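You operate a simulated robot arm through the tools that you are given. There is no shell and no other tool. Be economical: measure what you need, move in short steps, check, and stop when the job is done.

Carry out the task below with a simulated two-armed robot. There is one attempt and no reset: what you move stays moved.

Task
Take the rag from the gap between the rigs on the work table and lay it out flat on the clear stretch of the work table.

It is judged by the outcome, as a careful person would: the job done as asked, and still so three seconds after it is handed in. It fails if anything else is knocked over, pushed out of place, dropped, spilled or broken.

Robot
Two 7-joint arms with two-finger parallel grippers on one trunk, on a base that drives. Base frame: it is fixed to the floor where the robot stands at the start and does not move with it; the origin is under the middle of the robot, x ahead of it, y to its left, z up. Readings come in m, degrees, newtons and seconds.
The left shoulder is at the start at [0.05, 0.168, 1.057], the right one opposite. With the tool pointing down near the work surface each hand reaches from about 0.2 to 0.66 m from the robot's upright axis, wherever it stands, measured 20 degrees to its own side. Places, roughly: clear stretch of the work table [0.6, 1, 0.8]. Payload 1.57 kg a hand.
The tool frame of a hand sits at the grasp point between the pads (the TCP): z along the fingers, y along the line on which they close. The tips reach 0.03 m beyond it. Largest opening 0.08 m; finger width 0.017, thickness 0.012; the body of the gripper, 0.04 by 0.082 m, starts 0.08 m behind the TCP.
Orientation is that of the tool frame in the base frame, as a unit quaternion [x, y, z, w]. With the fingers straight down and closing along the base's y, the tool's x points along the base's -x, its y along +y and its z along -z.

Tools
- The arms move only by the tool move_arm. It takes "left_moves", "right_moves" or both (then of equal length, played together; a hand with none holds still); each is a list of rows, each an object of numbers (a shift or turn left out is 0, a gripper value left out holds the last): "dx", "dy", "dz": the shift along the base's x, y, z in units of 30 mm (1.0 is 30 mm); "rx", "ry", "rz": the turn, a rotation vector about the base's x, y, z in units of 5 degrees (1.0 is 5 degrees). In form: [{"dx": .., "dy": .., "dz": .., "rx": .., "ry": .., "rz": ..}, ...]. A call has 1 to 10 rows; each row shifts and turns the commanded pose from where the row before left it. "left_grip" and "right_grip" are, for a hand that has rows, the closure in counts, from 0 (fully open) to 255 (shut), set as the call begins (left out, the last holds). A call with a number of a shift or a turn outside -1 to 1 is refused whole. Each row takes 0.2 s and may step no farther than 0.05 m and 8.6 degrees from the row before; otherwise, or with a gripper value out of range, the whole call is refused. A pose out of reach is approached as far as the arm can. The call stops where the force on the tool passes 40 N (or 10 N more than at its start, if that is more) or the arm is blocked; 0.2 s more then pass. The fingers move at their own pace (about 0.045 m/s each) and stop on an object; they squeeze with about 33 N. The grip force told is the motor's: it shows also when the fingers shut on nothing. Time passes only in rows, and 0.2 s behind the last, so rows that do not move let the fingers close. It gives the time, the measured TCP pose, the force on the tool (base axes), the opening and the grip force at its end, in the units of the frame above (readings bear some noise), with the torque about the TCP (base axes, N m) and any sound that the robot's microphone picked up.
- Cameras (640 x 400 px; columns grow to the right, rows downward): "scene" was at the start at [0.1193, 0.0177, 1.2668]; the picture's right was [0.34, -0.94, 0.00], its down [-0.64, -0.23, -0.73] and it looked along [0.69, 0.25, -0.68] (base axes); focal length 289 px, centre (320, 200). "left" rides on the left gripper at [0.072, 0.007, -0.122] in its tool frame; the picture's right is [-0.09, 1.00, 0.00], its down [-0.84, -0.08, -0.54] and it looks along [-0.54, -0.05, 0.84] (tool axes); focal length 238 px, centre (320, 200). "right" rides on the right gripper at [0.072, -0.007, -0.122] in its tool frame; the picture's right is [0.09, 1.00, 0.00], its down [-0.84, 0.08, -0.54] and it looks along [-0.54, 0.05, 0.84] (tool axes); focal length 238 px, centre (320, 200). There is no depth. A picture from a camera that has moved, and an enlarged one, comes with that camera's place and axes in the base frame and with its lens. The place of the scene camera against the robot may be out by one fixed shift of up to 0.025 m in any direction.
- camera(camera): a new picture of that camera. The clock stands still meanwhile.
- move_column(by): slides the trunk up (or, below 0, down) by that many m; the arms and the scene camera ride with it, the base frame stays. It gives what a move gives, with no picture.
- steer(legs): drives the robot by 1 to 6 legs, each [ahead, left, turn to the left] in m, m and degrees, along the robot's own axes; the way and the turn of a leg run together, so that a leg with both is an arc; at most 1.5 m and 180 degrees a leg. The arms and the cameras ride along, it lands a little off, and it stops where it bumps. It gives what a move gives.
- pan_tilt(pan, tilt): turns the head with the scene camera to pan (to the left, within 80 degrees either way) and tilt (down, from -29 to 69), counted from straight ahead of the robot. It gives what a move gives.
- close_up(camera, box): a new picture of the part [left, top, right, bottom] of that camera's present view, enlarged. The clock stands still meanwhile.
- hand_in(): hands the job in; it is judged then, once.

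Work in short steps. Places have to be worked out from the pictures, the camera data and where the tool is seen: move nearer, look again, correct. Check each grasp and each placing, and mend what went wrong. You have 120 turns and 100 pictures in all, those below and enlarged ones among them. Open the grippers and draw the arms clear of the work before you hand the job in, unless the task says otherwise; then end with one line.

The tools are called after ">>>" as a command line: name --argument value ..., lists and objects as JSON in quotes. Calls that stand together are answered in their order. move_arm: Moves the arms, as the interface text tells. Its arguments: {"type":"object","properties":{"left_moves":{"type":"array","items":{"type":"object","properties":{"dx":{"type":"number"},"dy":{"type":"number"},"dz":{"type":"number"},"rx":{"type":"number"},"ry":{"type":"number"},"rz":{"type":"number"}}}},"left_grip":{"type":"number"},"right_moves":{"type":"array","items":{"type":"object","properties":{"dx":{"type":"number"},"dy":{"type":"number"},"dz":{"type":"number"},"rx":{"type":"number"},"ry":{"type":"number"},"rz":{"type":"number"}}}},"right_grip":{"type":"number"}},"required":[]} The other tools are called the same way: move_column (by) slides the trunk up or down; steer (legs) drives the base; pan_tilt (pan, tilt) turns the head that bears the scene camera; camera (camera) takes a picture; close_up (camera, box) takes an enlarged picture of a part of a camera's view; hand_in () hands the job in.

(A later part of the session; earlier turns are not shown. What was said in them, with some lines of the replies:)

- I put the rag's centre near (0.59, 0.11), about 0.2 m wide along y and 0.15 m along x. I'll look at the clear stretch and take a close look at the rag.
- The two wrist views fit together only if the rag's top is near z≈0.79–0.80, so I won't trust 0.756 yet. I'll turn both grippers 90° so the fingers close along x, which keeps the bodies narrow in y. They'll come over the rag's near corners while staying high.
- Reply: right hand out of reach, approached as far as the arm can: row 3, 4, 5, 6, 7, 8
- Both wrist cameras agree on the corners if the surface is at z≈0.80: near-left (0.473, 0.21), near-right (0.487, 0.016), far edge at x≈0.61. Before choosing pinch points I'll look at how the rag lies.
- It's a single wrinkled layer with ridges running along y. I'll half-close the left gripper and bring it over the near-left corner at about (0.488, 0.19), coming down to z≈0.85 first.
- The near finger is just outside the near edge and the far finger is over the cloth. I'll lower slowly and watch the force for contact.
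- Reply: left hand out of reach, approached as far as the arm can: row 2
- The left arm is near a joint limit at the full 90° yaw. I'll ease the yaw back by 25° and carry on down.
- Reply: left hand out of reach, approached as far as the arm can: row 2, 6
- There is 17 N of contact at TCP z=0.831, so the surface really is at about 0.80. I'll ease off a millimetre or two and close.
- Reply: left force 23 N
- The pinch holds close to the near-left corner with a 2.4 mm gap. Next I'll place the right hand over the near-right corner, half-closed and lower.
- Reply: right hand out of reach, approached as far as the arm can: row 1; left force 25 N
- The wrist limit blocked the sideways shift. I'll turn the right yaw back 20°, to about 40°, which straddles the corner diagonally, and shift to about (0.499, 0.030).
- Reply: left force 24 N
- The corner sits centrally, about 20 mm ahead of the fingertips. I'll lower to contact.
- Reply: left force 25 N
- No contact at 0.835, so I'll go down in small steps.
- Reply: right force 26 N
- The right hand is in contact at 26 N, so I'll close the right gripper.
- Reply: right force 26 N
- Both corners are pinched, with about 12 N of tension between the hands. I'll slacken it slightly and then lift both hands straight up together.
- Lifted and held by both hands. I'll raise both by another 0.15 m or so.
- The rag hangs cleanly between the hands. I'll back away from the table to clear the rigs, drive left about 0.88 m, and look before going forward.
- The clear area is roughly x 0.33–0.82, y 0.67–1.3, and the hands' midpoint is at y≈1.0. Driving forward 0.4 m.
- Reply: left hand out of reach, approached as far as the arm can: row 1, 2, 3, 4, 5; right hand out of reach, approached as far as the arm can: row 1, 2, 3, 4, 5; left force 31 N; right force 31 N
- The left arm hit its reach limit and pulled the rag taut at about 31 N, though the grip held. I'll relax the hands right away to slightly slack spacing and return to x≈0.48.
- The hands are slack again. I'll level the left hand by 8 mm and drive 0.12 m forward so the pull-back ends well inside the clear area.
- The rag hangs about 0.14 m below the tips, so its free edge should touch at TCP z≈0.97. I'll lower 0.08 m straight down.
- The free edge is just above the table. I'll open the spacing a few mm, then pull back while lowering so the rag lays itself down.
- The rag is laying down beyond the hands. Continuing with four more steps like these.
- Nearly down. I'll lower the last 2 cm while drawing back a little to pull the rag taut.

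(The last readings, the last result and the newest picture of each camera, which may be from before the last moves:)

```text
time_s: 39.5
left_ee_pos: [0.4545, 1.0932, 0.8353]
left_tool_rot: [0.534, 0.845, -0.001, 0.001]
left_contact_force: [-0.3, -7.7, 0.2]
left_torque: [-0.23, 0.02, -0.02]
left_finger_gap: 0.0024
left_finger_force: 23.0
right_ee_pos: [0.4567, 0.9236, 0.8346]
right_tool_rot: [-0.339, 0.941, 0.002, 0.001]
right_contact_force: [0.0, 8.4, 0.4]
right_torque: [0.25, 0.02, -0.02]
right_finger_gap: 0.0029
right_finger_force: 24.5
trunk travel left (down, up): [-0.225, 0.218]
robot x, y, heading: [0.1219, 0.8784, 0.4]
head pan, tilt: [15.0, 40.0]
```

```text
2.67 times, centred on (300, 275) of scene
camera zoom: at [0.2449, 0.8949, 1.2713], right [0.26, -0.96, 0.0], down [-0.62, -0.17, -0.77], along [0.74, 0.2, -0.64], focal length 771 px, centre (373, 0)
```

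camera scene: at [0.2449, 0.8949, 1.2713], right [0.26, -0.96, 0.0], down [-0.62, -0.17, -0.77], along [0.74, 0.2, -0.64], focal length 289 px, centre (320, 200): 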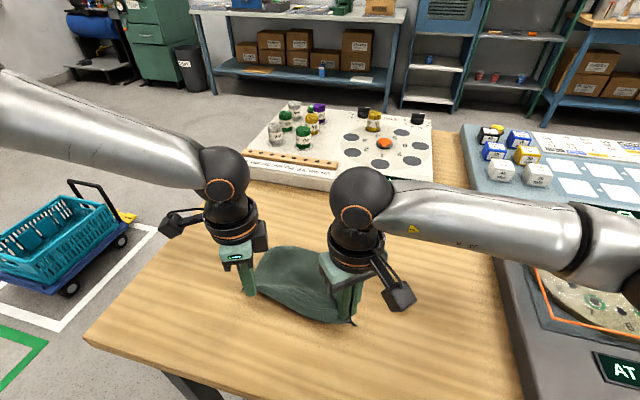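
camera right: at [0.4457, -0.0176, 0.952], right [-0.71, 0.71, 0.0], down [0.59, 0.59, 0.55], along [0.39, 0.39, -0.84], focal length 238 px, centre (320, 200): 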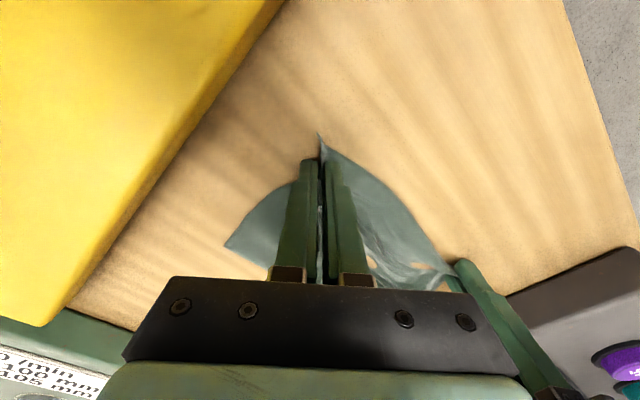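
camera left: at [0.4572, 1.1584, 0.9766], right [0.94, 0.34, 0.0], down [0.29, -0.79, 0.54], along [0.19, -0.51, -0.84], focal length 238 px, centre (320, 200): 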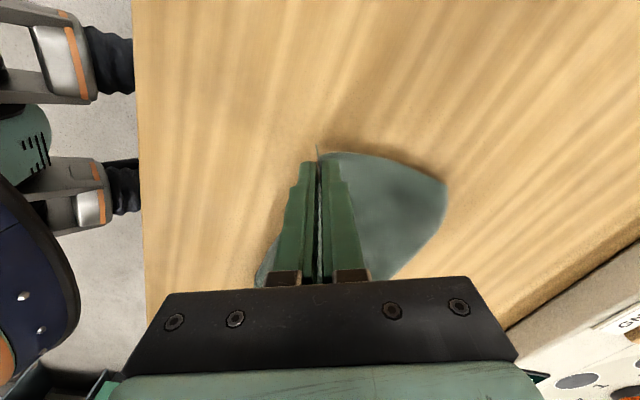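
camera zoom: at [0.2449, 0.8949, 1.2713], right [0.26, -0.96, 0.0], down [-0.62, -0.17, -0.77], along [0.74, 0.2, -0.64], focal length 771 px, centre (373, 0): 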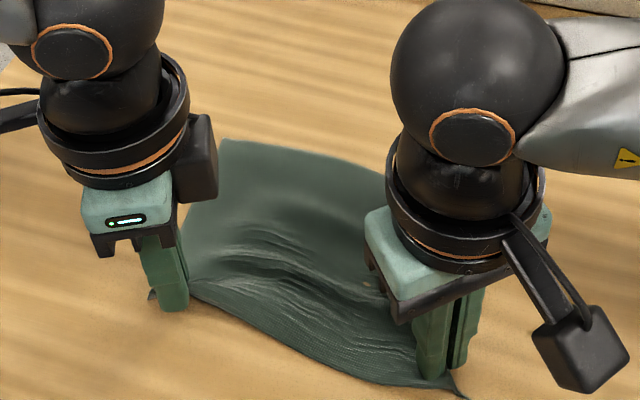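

It's laid out and under light tension. I'll slacken slightly, release both grippers and lift straight up.

>>> move_arm --left_moves '[{"dy": -0.1, "dz": -0.05}, {}, {}, {}, {}]' --right_moves '[{"dy": 0.1, "dz": -0.05}, {}, {}, {}, {}]' --left_grip 60 --right_grip 60

>>> move_arm --left_moves '[{"dz": 0.3}, {"dz": 0.8}, {"dz": 1}, {"dz": 1}, {"dz": 1}, {"dz": 1}, {}]' --right_moves '[{"dz": 0.3}, {"dz": 0.8}, {"dz": 1}, {"dz": 1}, {"dz": 1}, {"dz": 1}, {}]'

>>> camera --camera "scene"

>>> camera --camera "left"

```text
time_s: 40.7
left_ee_pos: [0.4548, 1.0901, 0.8345]
left_tool_rot: [0.534, 0.845, -0.001, 0.001]
left_contact_force: [-0.4, 0.3, 0.0]
left_torque: [-0.01, 0.0, 0.0]
left_finger_gap: 0.0613
left_finger_force: 0.0
right_ee_pos: [0.4579, 0.9253, 0.8326]
right_tool_rot: [-0.341, 0.94, 0.002, -0.001]
right_contact_force: [0.4, -0.6, -0.5]
right_torque: [0.03, 0.01, 0.0]
right_finger_gap: 0.061
right_finger_force: 0.1
trunk travel left (down, up): [-0.225, 0.218]
robot x, y, heading: [0.1205, 0.8804, 0.2]
head pan, tilt: [15.0, 40.0]
```

```text
time_s: 42.3
left_ee_pos: [0.4532, 1.0896, 0.9891]
left_tool_rot: [0.535, 0.845, -0.001, 0.001]
left_contact_force: [-0.6, 0.9, 0.6]
left_torque: [-0.02, 0.01, 0.02]
left_finger_gap: 0.0612
left_finger_force: 0.1
right_ee_pos: [0.4572, 0.9244, 0.9847]
right_tool_rot: [-0.341, 0.94, 0.002, 0.0]
right_contact_force: [0.2, -0.2, 0.2]
right_torque: [-0.03, -0.02, 0.02]
right_finger_gap: 0.0612
right_finger_force: 0.0
trunk travel left (down, up): [-0.225, 0.218]
robot x, y, heading: [0.1214, 0.8837, 0.2]
head pan, tilt: [15.0, 40.0]
```

```text
69 pictures are left
camera scene: at [0.2449, 0.8949, 1.2713], right [0.26, -0.96, 0.0], down [-0.62, -0.17, -0.77], along [0.74, 0.2, -0.64], focal length 289 px, centre (320, 200)
```

scene: 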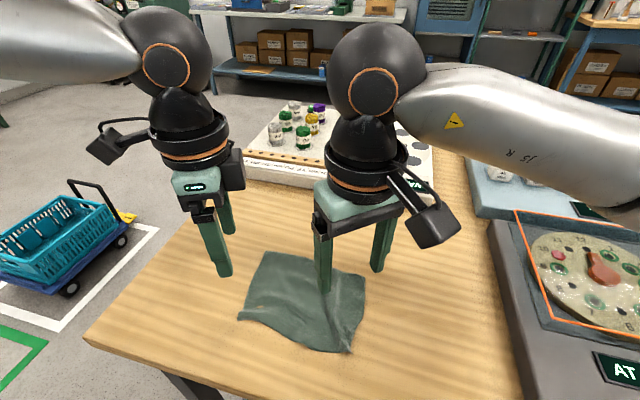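

```text
68 pictures are left
camera left: at [0.4288, 1.156, 1.1112], right [0.94, 0.34, 0.0], down [0.29, -0.79, 0.54], along [0.19, -0.51, -0.84], focal length 238 px, centre (320, 200)
```

left: 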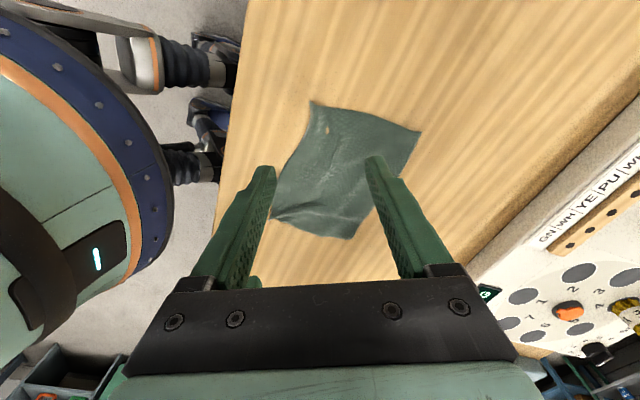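

The rag lies spread with its corners released. I'll move the hands apart to inspect flatness.

>>> move_arm --left_moves '[{"dy": 0.9, "dz": 0.5}, {"dy": 0.9, "dz": 0.5}, {"dy": 0.9}, {"dy": 0.9}, {}]' --right_moves '[{"dy": -0.9, "dz": 0.5}, {"dy": -0.9, "dz": 0.5}, {"dy": -0.9}, {"dy": -0.9}, {}]'

>>> close_up --camera "scene" --box '[210, 220, 402, 370]'

>>> close_up --camera "right" --box '[160, 0, 640, 300]'

```text
time_s: 43.5
left_ee_pos: [0.453, 1.1962, 1.0191]
left_tool_rot: [0.535, 0.845, -0.001, 0.0]
left_contact_force: [0.3, 0.7, 0.4]
left_torque: [0.0, 0.02, 0.01]
left_finger_gap: 0.0611
left_finger_force: 0.1
right_ee_pos: [0.4588, 0.8171, 1.0172]
right_tool_rot: [-0.34, 0.94, 0.001, 0.0]
right_contact_force: [0.0, -0.4, 0.0]
right_torque: [-0.02, 0.01, 0.02]
right_finger_gap: 0.0613
right_finger_force: 0.1
trunk travel left (down, up): [-0.225, 0.218]
robot x, y, heading: [0.1214, 0.8865, 0.3]
head pan, tilt: [15.0, 40.0]
```

```text
2.67 times, centred on (306, 295) of scene
camera zoom: at [0.2449, 0.8949, 1.2713], right [0.26, -0.96, 0.0], down [-0.62, -0.17, -0.77], along [0.74, 0.2, -0.64], focal length 771 px, centre (357, -53)
```

zoom: 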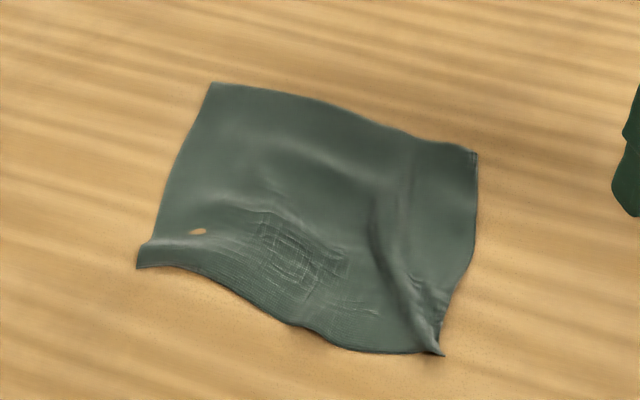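

```text
1.33 times, centred on (400, 150) of right
camera zoom: at [0.408, 0.7668, 1.1374], right [-0.71, 0.71, 0.0], down [0.59, 0.59, 0.54], along [0.38, 0.39, -0.84], focal length 318 px, centre (213, 267)
```

zoom: 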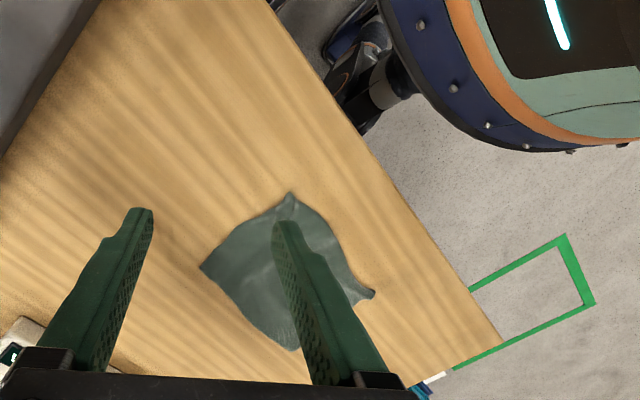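

It's spread and within the clear stretch, with small pleats left at the pinched corners, mostly near-right. I'll flatten that ridge by pressing down with closed fingers astride it and opening them, the reverse of the pinch.

>>> move_arm --right_moves '[{"dy": 1, "dx": 0.2}, {"dy": 1, "dx": 0.2}, {"dy": 1, "dx": 0.1}, {"dy": 0.95}, {"dz": -1}, {"dz": -1}, {"dz": -1}, {"dz": -1}, {"dz": -1}, {}]' --right_grip 255

>>> close_up --camera "scene" --box '[210, 220, 402, 370]'

>>> camera --camera "right"

```text
time_s: 45.7
left_ee_pos: [0.4523, 1.1957, 1.0174]
left_tool_rot: [0.534, 0.845, 0.0, 0.001]
left_contact_force: [-0.7, -0.8, 0.1]
left_torque: [0.02, 0.0, -0.03]
left_finger_gap: 0.0611
left_finger_force: 0.0
right_ee_pos: [0.4729, 0.9374, 0.8646]
right_tool_rot: [-0.34, 0.94, 0.001, 0.0]
right_contact_force: [0.4, 0.2, 1.2]
right_torque: [0.01, -0.03, 0.0]
right_finger_gap: 0.0
right_finger_force: 21.3
trunk travel left (down, up): [-0.225, 0.218]
robot x, y, heading: [0.1198, 0.8819, 0.5]
head pan, tilt: [15.0, 40.0]
```

```text
2.67 times, centred on (306, 295) of scene
camera zoom: at [0.2449, 0.8949, 1.2713], right [0.26, -0.96, 0.0], down [-0.62, -0.17, -0.77], along [0.74, 0.2, -0.64], focal length 771 px, centre (357, -53)
```

zoom: 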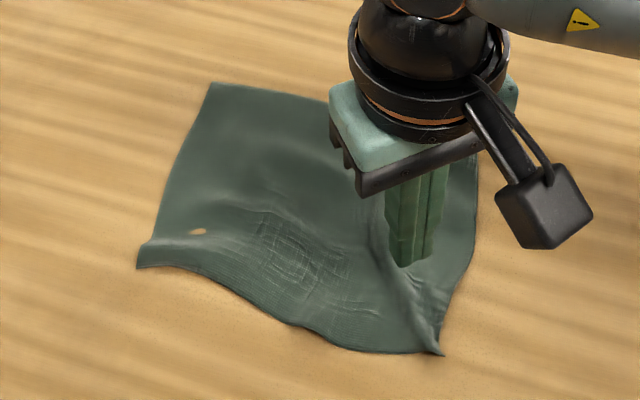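

```text
64 pictures are left
camera right: at [0.4218, 0.8861, 0.9858], right [-0.71, 0.71, 0.0], down [0.59, 0.59, 0.54], along [0.38, 0.39, -0.84], focal length 238 px, centre (320, 200)
```

right: 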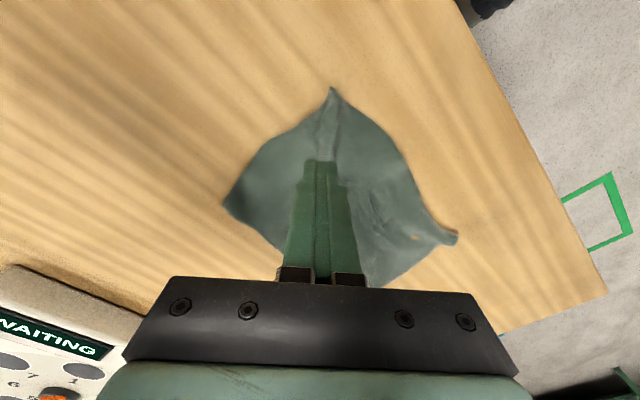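

The fingers will land on the ridge. I'll shift 14 mm toward the corner, press lightly, then spread.

>>> move_arm --right_moves '[{"dx": -0.33, "dy": -0.33}, {"dz": -0.6}, {"dz": -0.3}, {"dz": -0.18}, {}]'

```text
time_s: 46.9
left_ee_pos: [0.4525, 1.1949, 1.0178]
left_tool_rot: [0.534, 0.845, 0.0, 0.001]
left_contact_force: [-0.6, 0.4, 0.1]
left_torque: [0.01, 0.01, 0.0]
left_finger_gap: 0.0611
left_finger_force: 0.1
right_ee_pos: [0.4603, 0.9275, 0.8323]
right_tool_rot: [-0.341, 0.94, 0.001, -0.001]
right_contact_force: [0.6, -0.8, -0.4]
right_torque: [0.02, 0.02, 0.01]
right_finger_gap: 0.0
right_finger_force: 20.7
trunk travel left (down, up): [-0.225, 0.218]
robot x, y, heading: [0.1181, 0.8829, -0.0]
head pan, tilt: [15.0, 40.0]
```

No contact yet, so I'll lower a little more.

>>> move_arm --right_moves '[{"dz": -0.08}, {"dz": -0.04}, {}]'

```text
time_s: 47.7
left_ee_pos: [0.4533, 1.1962, 1.0186]
left_tool_rot: [0.534, 0.845, 0.0, 0.001]
left_contact_force: [1.3, -0.2, -0.1]
left_torque: [0.0, 0.02, 0.0]
left_finger_gap: 0.0609
left_finger_force: 0.0
right_ee_pos: [0.4608, 0.9267, 0.8317]
right_tool_rot: [-0.34, 0.94, 0.002, 0.002]
right_contact_force: [-0.8, -1.2, 20.3]
right_torque: [-0.22, 0.06, -0.04]
right_finger_gap: 0.0
right_finger_force: 21.3
trunk travel left (down, up): [-0.225, 0.218]
robot x, y, heading: [0.1225, 0.8797, 0.4]
head pan, tilt: [15.0, 40.0]
```

Pressing at 20 N. Now I'll open to spread the pleat.

>>> move_arm --right_moves '[{}, {}, {}, {}]' --right_grip 110

>>> move_arm --right_moves '[{"dz": 0.5}, {"dz": 1}, {"dz": 1}, {"dz": 1}, {"dz": 1}, {"dz": 1}, {"dy": -1}, {"dy": -1}, {"dy": -1}, {"dy": -1}]'

>>> close_up --camera "scene" --box '[210, 220, 402, 370]'

```text
time_s: 48.7
left_ee_pos: [0.4518, 1.1957, 1.0173]
left_tool_rot: [0.534, 0.845, 0.0, 0.002]
left_contact_force: [-0.1, -0.1, 1.0]
left_torque: [0.0, 0.01, 0.02]
left_finger_gap: 0.0609
left_finger_force: 0.0
right_ee_pos: [0.4604, 0.9277, 0.8317]
right_tool_rot: [-0.341, 0.94, 0.004, 0.001]
right_contact_force: [-3.6, 5.7, 24.2]
right_torque: [-0.25, -0.04, -0.04]
right_finger_gap: 0.0345
right_finger_force: 0.0
trunk travel left (down, up): [-0.225, 0.218]
robot x, y, heading: [0.1216, 0.8829, 0.5]
head pan, tilt: [15.0, 40.0]
```

```text
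time_s: 50.9
left_ee_pos: [0.453, 1.1954, 1.0168]
left_tool_rot: [0.535, 0.845, 0.001, 0.001]
left_contact_force: [0.5, 0.1, 0.8]
left_torque: [-0.01, 0.0, -0.01]
left_finger_gap: 0.0613
left_finger_force: 0.0
right_ee_pos: [0.4627, 0.8054, 0.9939]
right_tool_rot: [-0.341, 0.94, 0.001, 0.0]
right_contact_force: [-0.7, -1.0, -0.1]
right_torque: [0.01, 0.01, 0.01]
right_finger_gap: 0.0455
right_finger_force: 0.0
trunk travel left (down, up): [-0.225, 0.218]
robot x, y, heading: [0.1211, 0.8839, 0.2]
head pan, tilt: [15.0, 40.0]
```

```text
2.67 times, centred on (306, 295) of scene
camera zoom: at [0.2449, 0.8946, 1.2713], right [0.26, -0.96, 0.0], down [-0.62, -0.17, -0.77], along [0.74, 0.2, -0.64], focal length 771 px, centre (357, -53)
```

zoom: 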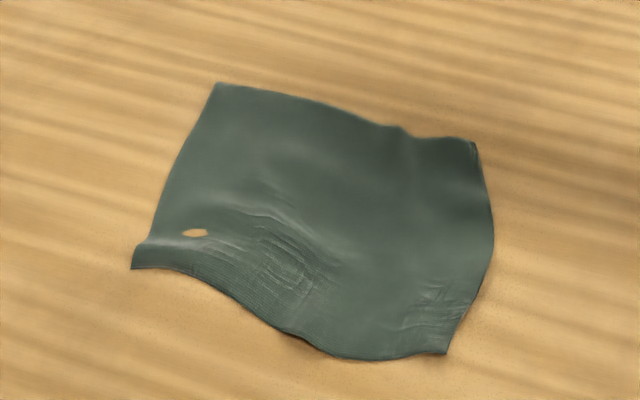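

That worked: the near-right pleat is gone. I'll do the same with the left hand at the near-left corner, about (0.457, 1.080).

>>> move_arm --left_moves '[{"dy": -1, "dx": 0.15}, {"dy": -1}, {"dy": -1}, {"dy": -0.85}, {"dz": -1}, {"dz": -1}, {"dz": -1}, {"dz": -1}, {"dz": -1}, {}]' --left_grip 255

>>> camera --camera "left"

>>> close_up --camera "scene" --box '[210, 220, 402, 370]'

```text
time_s: 53.1
left_ee_pos: [0.4599, 1.0828, 0.8655]
left_tool_rot: [0.534, 0.845, 0.0, 0.001]
left_contact_force: [-0.3, 0.0, 0.3]
left_torque: [0.01, 0.03, 0.03]
left_finger_gap: 0.0001
left_finger_force: 21.2
right_ee_pos: [0.4623, 0.8056, 0.9938]
right_tool_rot: [-0.34, 0.94, 0.001, 0.0]
right_contact_force: [0.2, -0.1, 0.5]
right_torque: [-0.01, 0.01, 0.0]
right_finger_gap: 0.0456
right_finger_force: 0.0
trunk travel left (down, up): [-0.225, 0.218]
robot x, y, heading: [0.1201, 0.8837, 0.5]
head pan, tilt: [15.0, 40.0]
```

```text
62 pictures are left
camera left: at [0.4346, 1.1494, 0.9871], right [0.94, 0.34, 0.0], down [0.29, -0.79, 0.54], along [0.19, -0.51, -0.84], focal length 238 px, centre (320, 200)
```

left: 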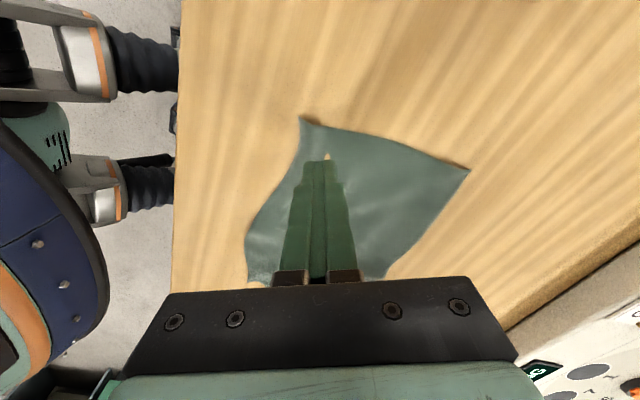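

```text
2.67 times, centred on (306, 295) of scene
camera zoom: at [0.2449, 0.8949, 1.2713], right [0.26, -0.96, 0.0], down [-0.62, -0.17, -0.77], along [0.74, 0.2, -0.64], focal length 771 px, centre (357, -53)
```

zoom: 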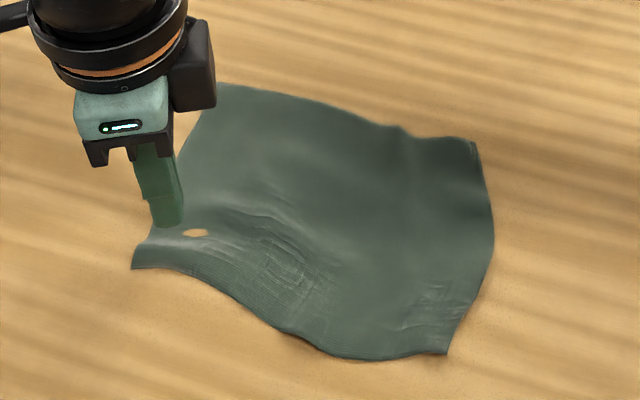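

The tips land just inside the near-left corner. I'll press down here after a 6 mm shift toward the near side.

>>> move_arm --left_moves '[{"dx": -0.2}, {"dz": -0.6}, {"dz": -0.35}, {"dz": -0.17}, {"dz": -0.08}, {}]'

```text
time_s: 54.5
left_ee_pos: [0.4536, 1.0833, 0.8315]
left_tool_rot: [0.534, 0.845, 0.0, 0.001]
left_contact_force: [-2.8, 0.6, 9.9]
left_torque: [-0.01, 0.1, 0.01]
left_finger_gap: 0.0
left_finger_force: 21.9
right_ee_pos: [0.4619, 0.8035, 0.9957]
right_tool_rot: [-0.34, 0.94, 0.002, 0.0]
right_contact_force: [0.2, -0.4, 0.1]
right_torque: [-0.03, 0.02, -0.01]
right_finger_gap: 0.0456
right_finger_force: 0.2
trunk travel left (down, up): [-0.225, 0.218]
robot x, y, heading: [0.1187, 0.8866, 0.4]
head pan, tilt: [15.0, 40.0]
```

Contact at about 10 N. I'll press slightly more, spread, then lift away.

>>> move_arm --left_moves '[{"dz": -0.03}, {}, {}, {}]' --left_grip 110

>>> move_arm --left_moves '[{"dz": 0.5}, {"dz": 1}, {"dz": 1}, {"dz": 1}, {"dz": 1}, {"dz": 1}, {"dy": 1}, {"dy": 1}, {"dy": 1}, {"dy": 1}]'

>>> close_up --camera "scene" --box '[210, 220, 402, 370]'

```text
time_s: 55.5
left_ee_pos: [0.4544, 1.0814, 0.8318]
left_tool_rot: [0.534, 0.845, 0.001, 0.003]
left_contact_force: [8.7, 1.4, 33.9]
left_torque: [-0.2, 0.38, 0.04]
left_finger_gap: 0.036
left_finger_force: 0.0
right_ee_pos: [0.4621, 0.8054, 0.9954]
right_tool_rot: [-0.341, 0.94, 0.001, 0.001]
right_contact_force: [-0.2, 0.5, 0.6]
right_torque: [0.0, 0.0, 0.0]
right_finger_gap: 0.0457
right_finger_force: 0.1
trunk travel left (down, up): [-0.225, 0.218]
robot x, y, heading: [0.1182, 0.8818, 0.5]
head pan, tilt: [15.0, 40.0]
```

```text
time_s: 57.7
left_ee_pos: [0.4536, 1.2041, 0.9946]
left_tool_rot: [0.534, 0.845, 0.0, 0.002]
left_contact_force: [0.8, -0.4, 0.1]
left_torque: [-0.02, -0.01, -0.02]
left_finger_gap: 0.0454
left_finger_force: 0.0
right_ee_pos: [0.4621, 0.8049, 0.9944]
right_tool_rot: [-0.34, 0.94, 0.002, 0.0]
right_contact_force: [0.2, -0.1, -0.4]
right_torque: [0.0, 0.02, -0.01]
right_finger_gap: 0.0454
right_finger_force: 0.1
trunk travel left (down, up): [-0.225, 0.218]
robot x, y, heading: [0.1194, 0.8814, 0.0]
head pan, tilt: [15.0, 40.0]
```

```text
2.67 times, centred on (306, 295) of scene
camera zoom: at [0.2448, 0.8952, 1.2713], right [0.26, -0.96, 0.0], down [-0.62, -0.17, -0.77], along [0.74, 0.2, -0.64], focal length 771 px, centre (357, -53)
```

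zoom: 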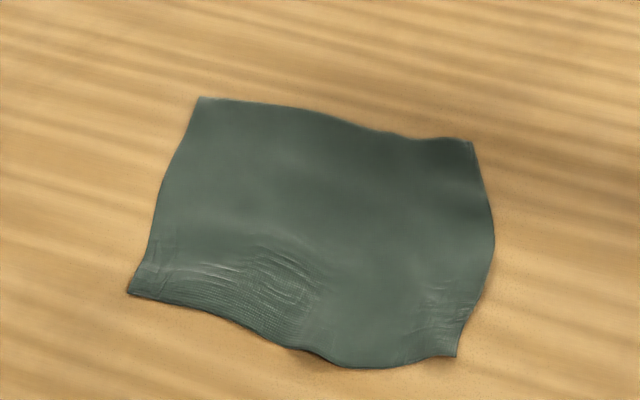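

The rag now lies nearly flat and unfolded. I'll retract both hands and check the whole scene from other views.

>>> move_arm --left_moves '[{"dx": -0.5, "dz": 0.5}, {"dx": -0.5, "dz": 0.5}, {"dz": 0.5}, {}]' --right_moves '[{"dx": -0.5, "dz": 0.5}, {"dx": -0.5, "dz": 0.5}, {"dz": 0.5}, {}]' --left_grip 0 --right_grip 0

>>> camera --camera "scene"

>>> camera --camera "left"

>>> camera --camera "right"

```text
time_s: 58.7
left_ee_pos: [0.4225, 1.2029, 1.0389]
left_tool_rot: [0.534, 0.845, 0.0, 0.0]
left_contact_force: [-0.7, -0.1, -0.1]
left_torque: [0.04, 0.0, 0.01]
left_finger_gap: 0.0798
left_finger_force: 0.1
right_ee_pos: [0.4328, 0.8068, 1.0403]
right_tool_rot: [-0.341, 0.94, 0.0, -0.001]
right_contact_force: [0.1, -0.5, -0.6]
right_torque: [0.05, -0.02, -0.01]
right_finger_gap: 0.0802
right_finger_force: 0.1
trunk travel left (down, up): [-0.225, 0.218]
robot x, y, heading: [0.1208, 0.8833, 0.3]
head pan, tilt: [15.0, 40.0]
```

```text
59 pictures are left
camera scene: at [0.2449, 0.8949, 1.2713], right [0.26, -0.96, 0.0], down [-0.62, -0.17, -0.77], along [0.74, 0.2, -0.64], focal length 289 px, centre (320, 200)
```

scene: 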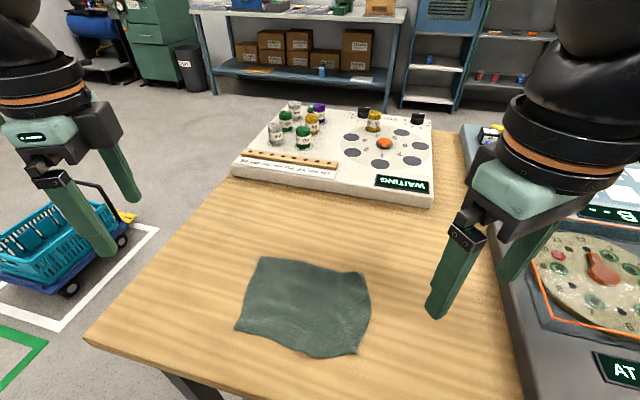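

```text
58 pictures are left
camera left: at [0.3981, 1.2692, 1.1617], right [0.94, 0.34, 0.0], down [0.29, -0.79, 0.54], along [0.19, -0.51, -0.84], focal length 238 px, centre (320, 200)
```

left: 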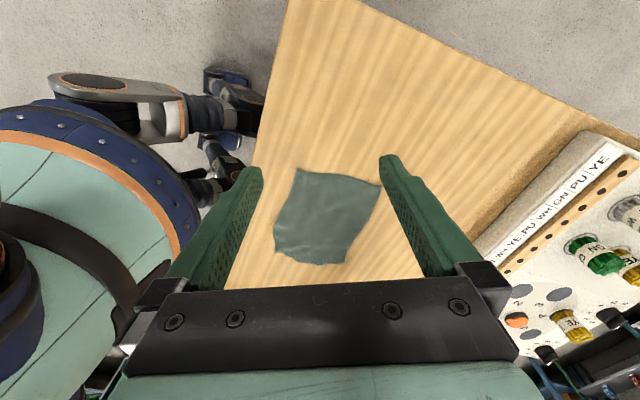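

```text
57 pictures are left
camera right: at [0.3819, 0.7557, 1.1613], right [-0.71, 0.71, 0.0], down [0.59, 0.59, 0.54], along [0.38, 0.39, -0.84], focal length 238 px, centre (320, 200)
```

right: 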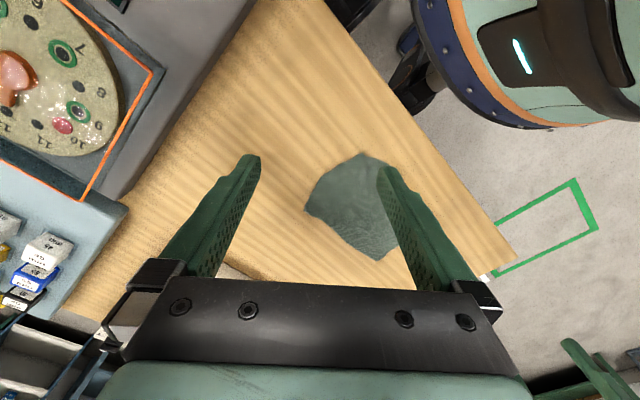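

The rag lies flat and fully on the clear stretch, and nothing else has moved. I'll back off to clear the arms from the table, then hand in.

>>> steer --legs '[[-0.35, 0, 0]]'

>>> camera --camera "scene"

```text
time_s: 60.9
left_ee_pos: [0.0743, 1.2001, 1.0384]
left_tool_rot: [0.535, 0.845, 0.001, 0.001]
left_contact_force: [0.3, 0.4, 1.4]
left_torque: [0.02, -0.03, 0.0]
left_finger_gap: 0.08
left_finger_force: 0.0
right_ee_pos: [0.084, 0.8047, 1.0399]
right_tool_rot: [-0.339, 0.941, 0.001, 0.0]
right_contact_force: [0.6, -0.6, -0.5]
right_torque: [-0.03, -0.01, -0.01]
right_finger_gap: 0.0799
right_finger_force: 0.0
trunk travel left (down, up): [-0.225, 0.218]
robot x, y, heading: [-0.2287, 0.8824, 0.1]
head pan, tilt: [15.0, 40.0]
```

```text
56 pictures are left
camera scene: at [-0.1034, 0.8931, 1.2714], right [0.26, -0.97, 0.0], down [-0.62, -0.17, -0.77], along [0.74, 0.2, -0.64], focal length 289 px, centre (320, 200)
```

scene: 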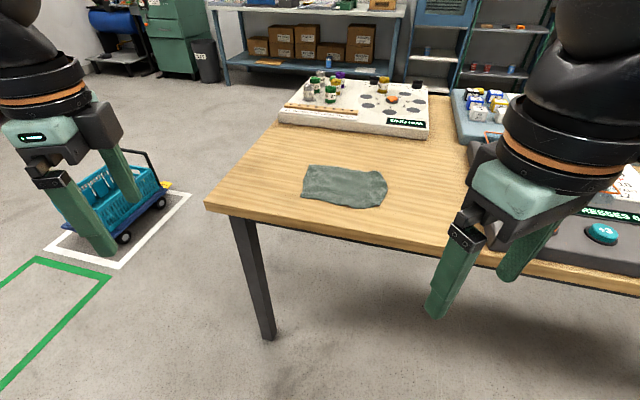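

The rag is flat on the clear stretch, the grippers are open and the arms are clear of the table, so I'm handing in.

>>> hand_in

```text
The job is handed in.
```

The rag is out of the gap and laid out flat on the clear stretch of the work table; the pictures showed nothing else disturbed, and the job is handed in.
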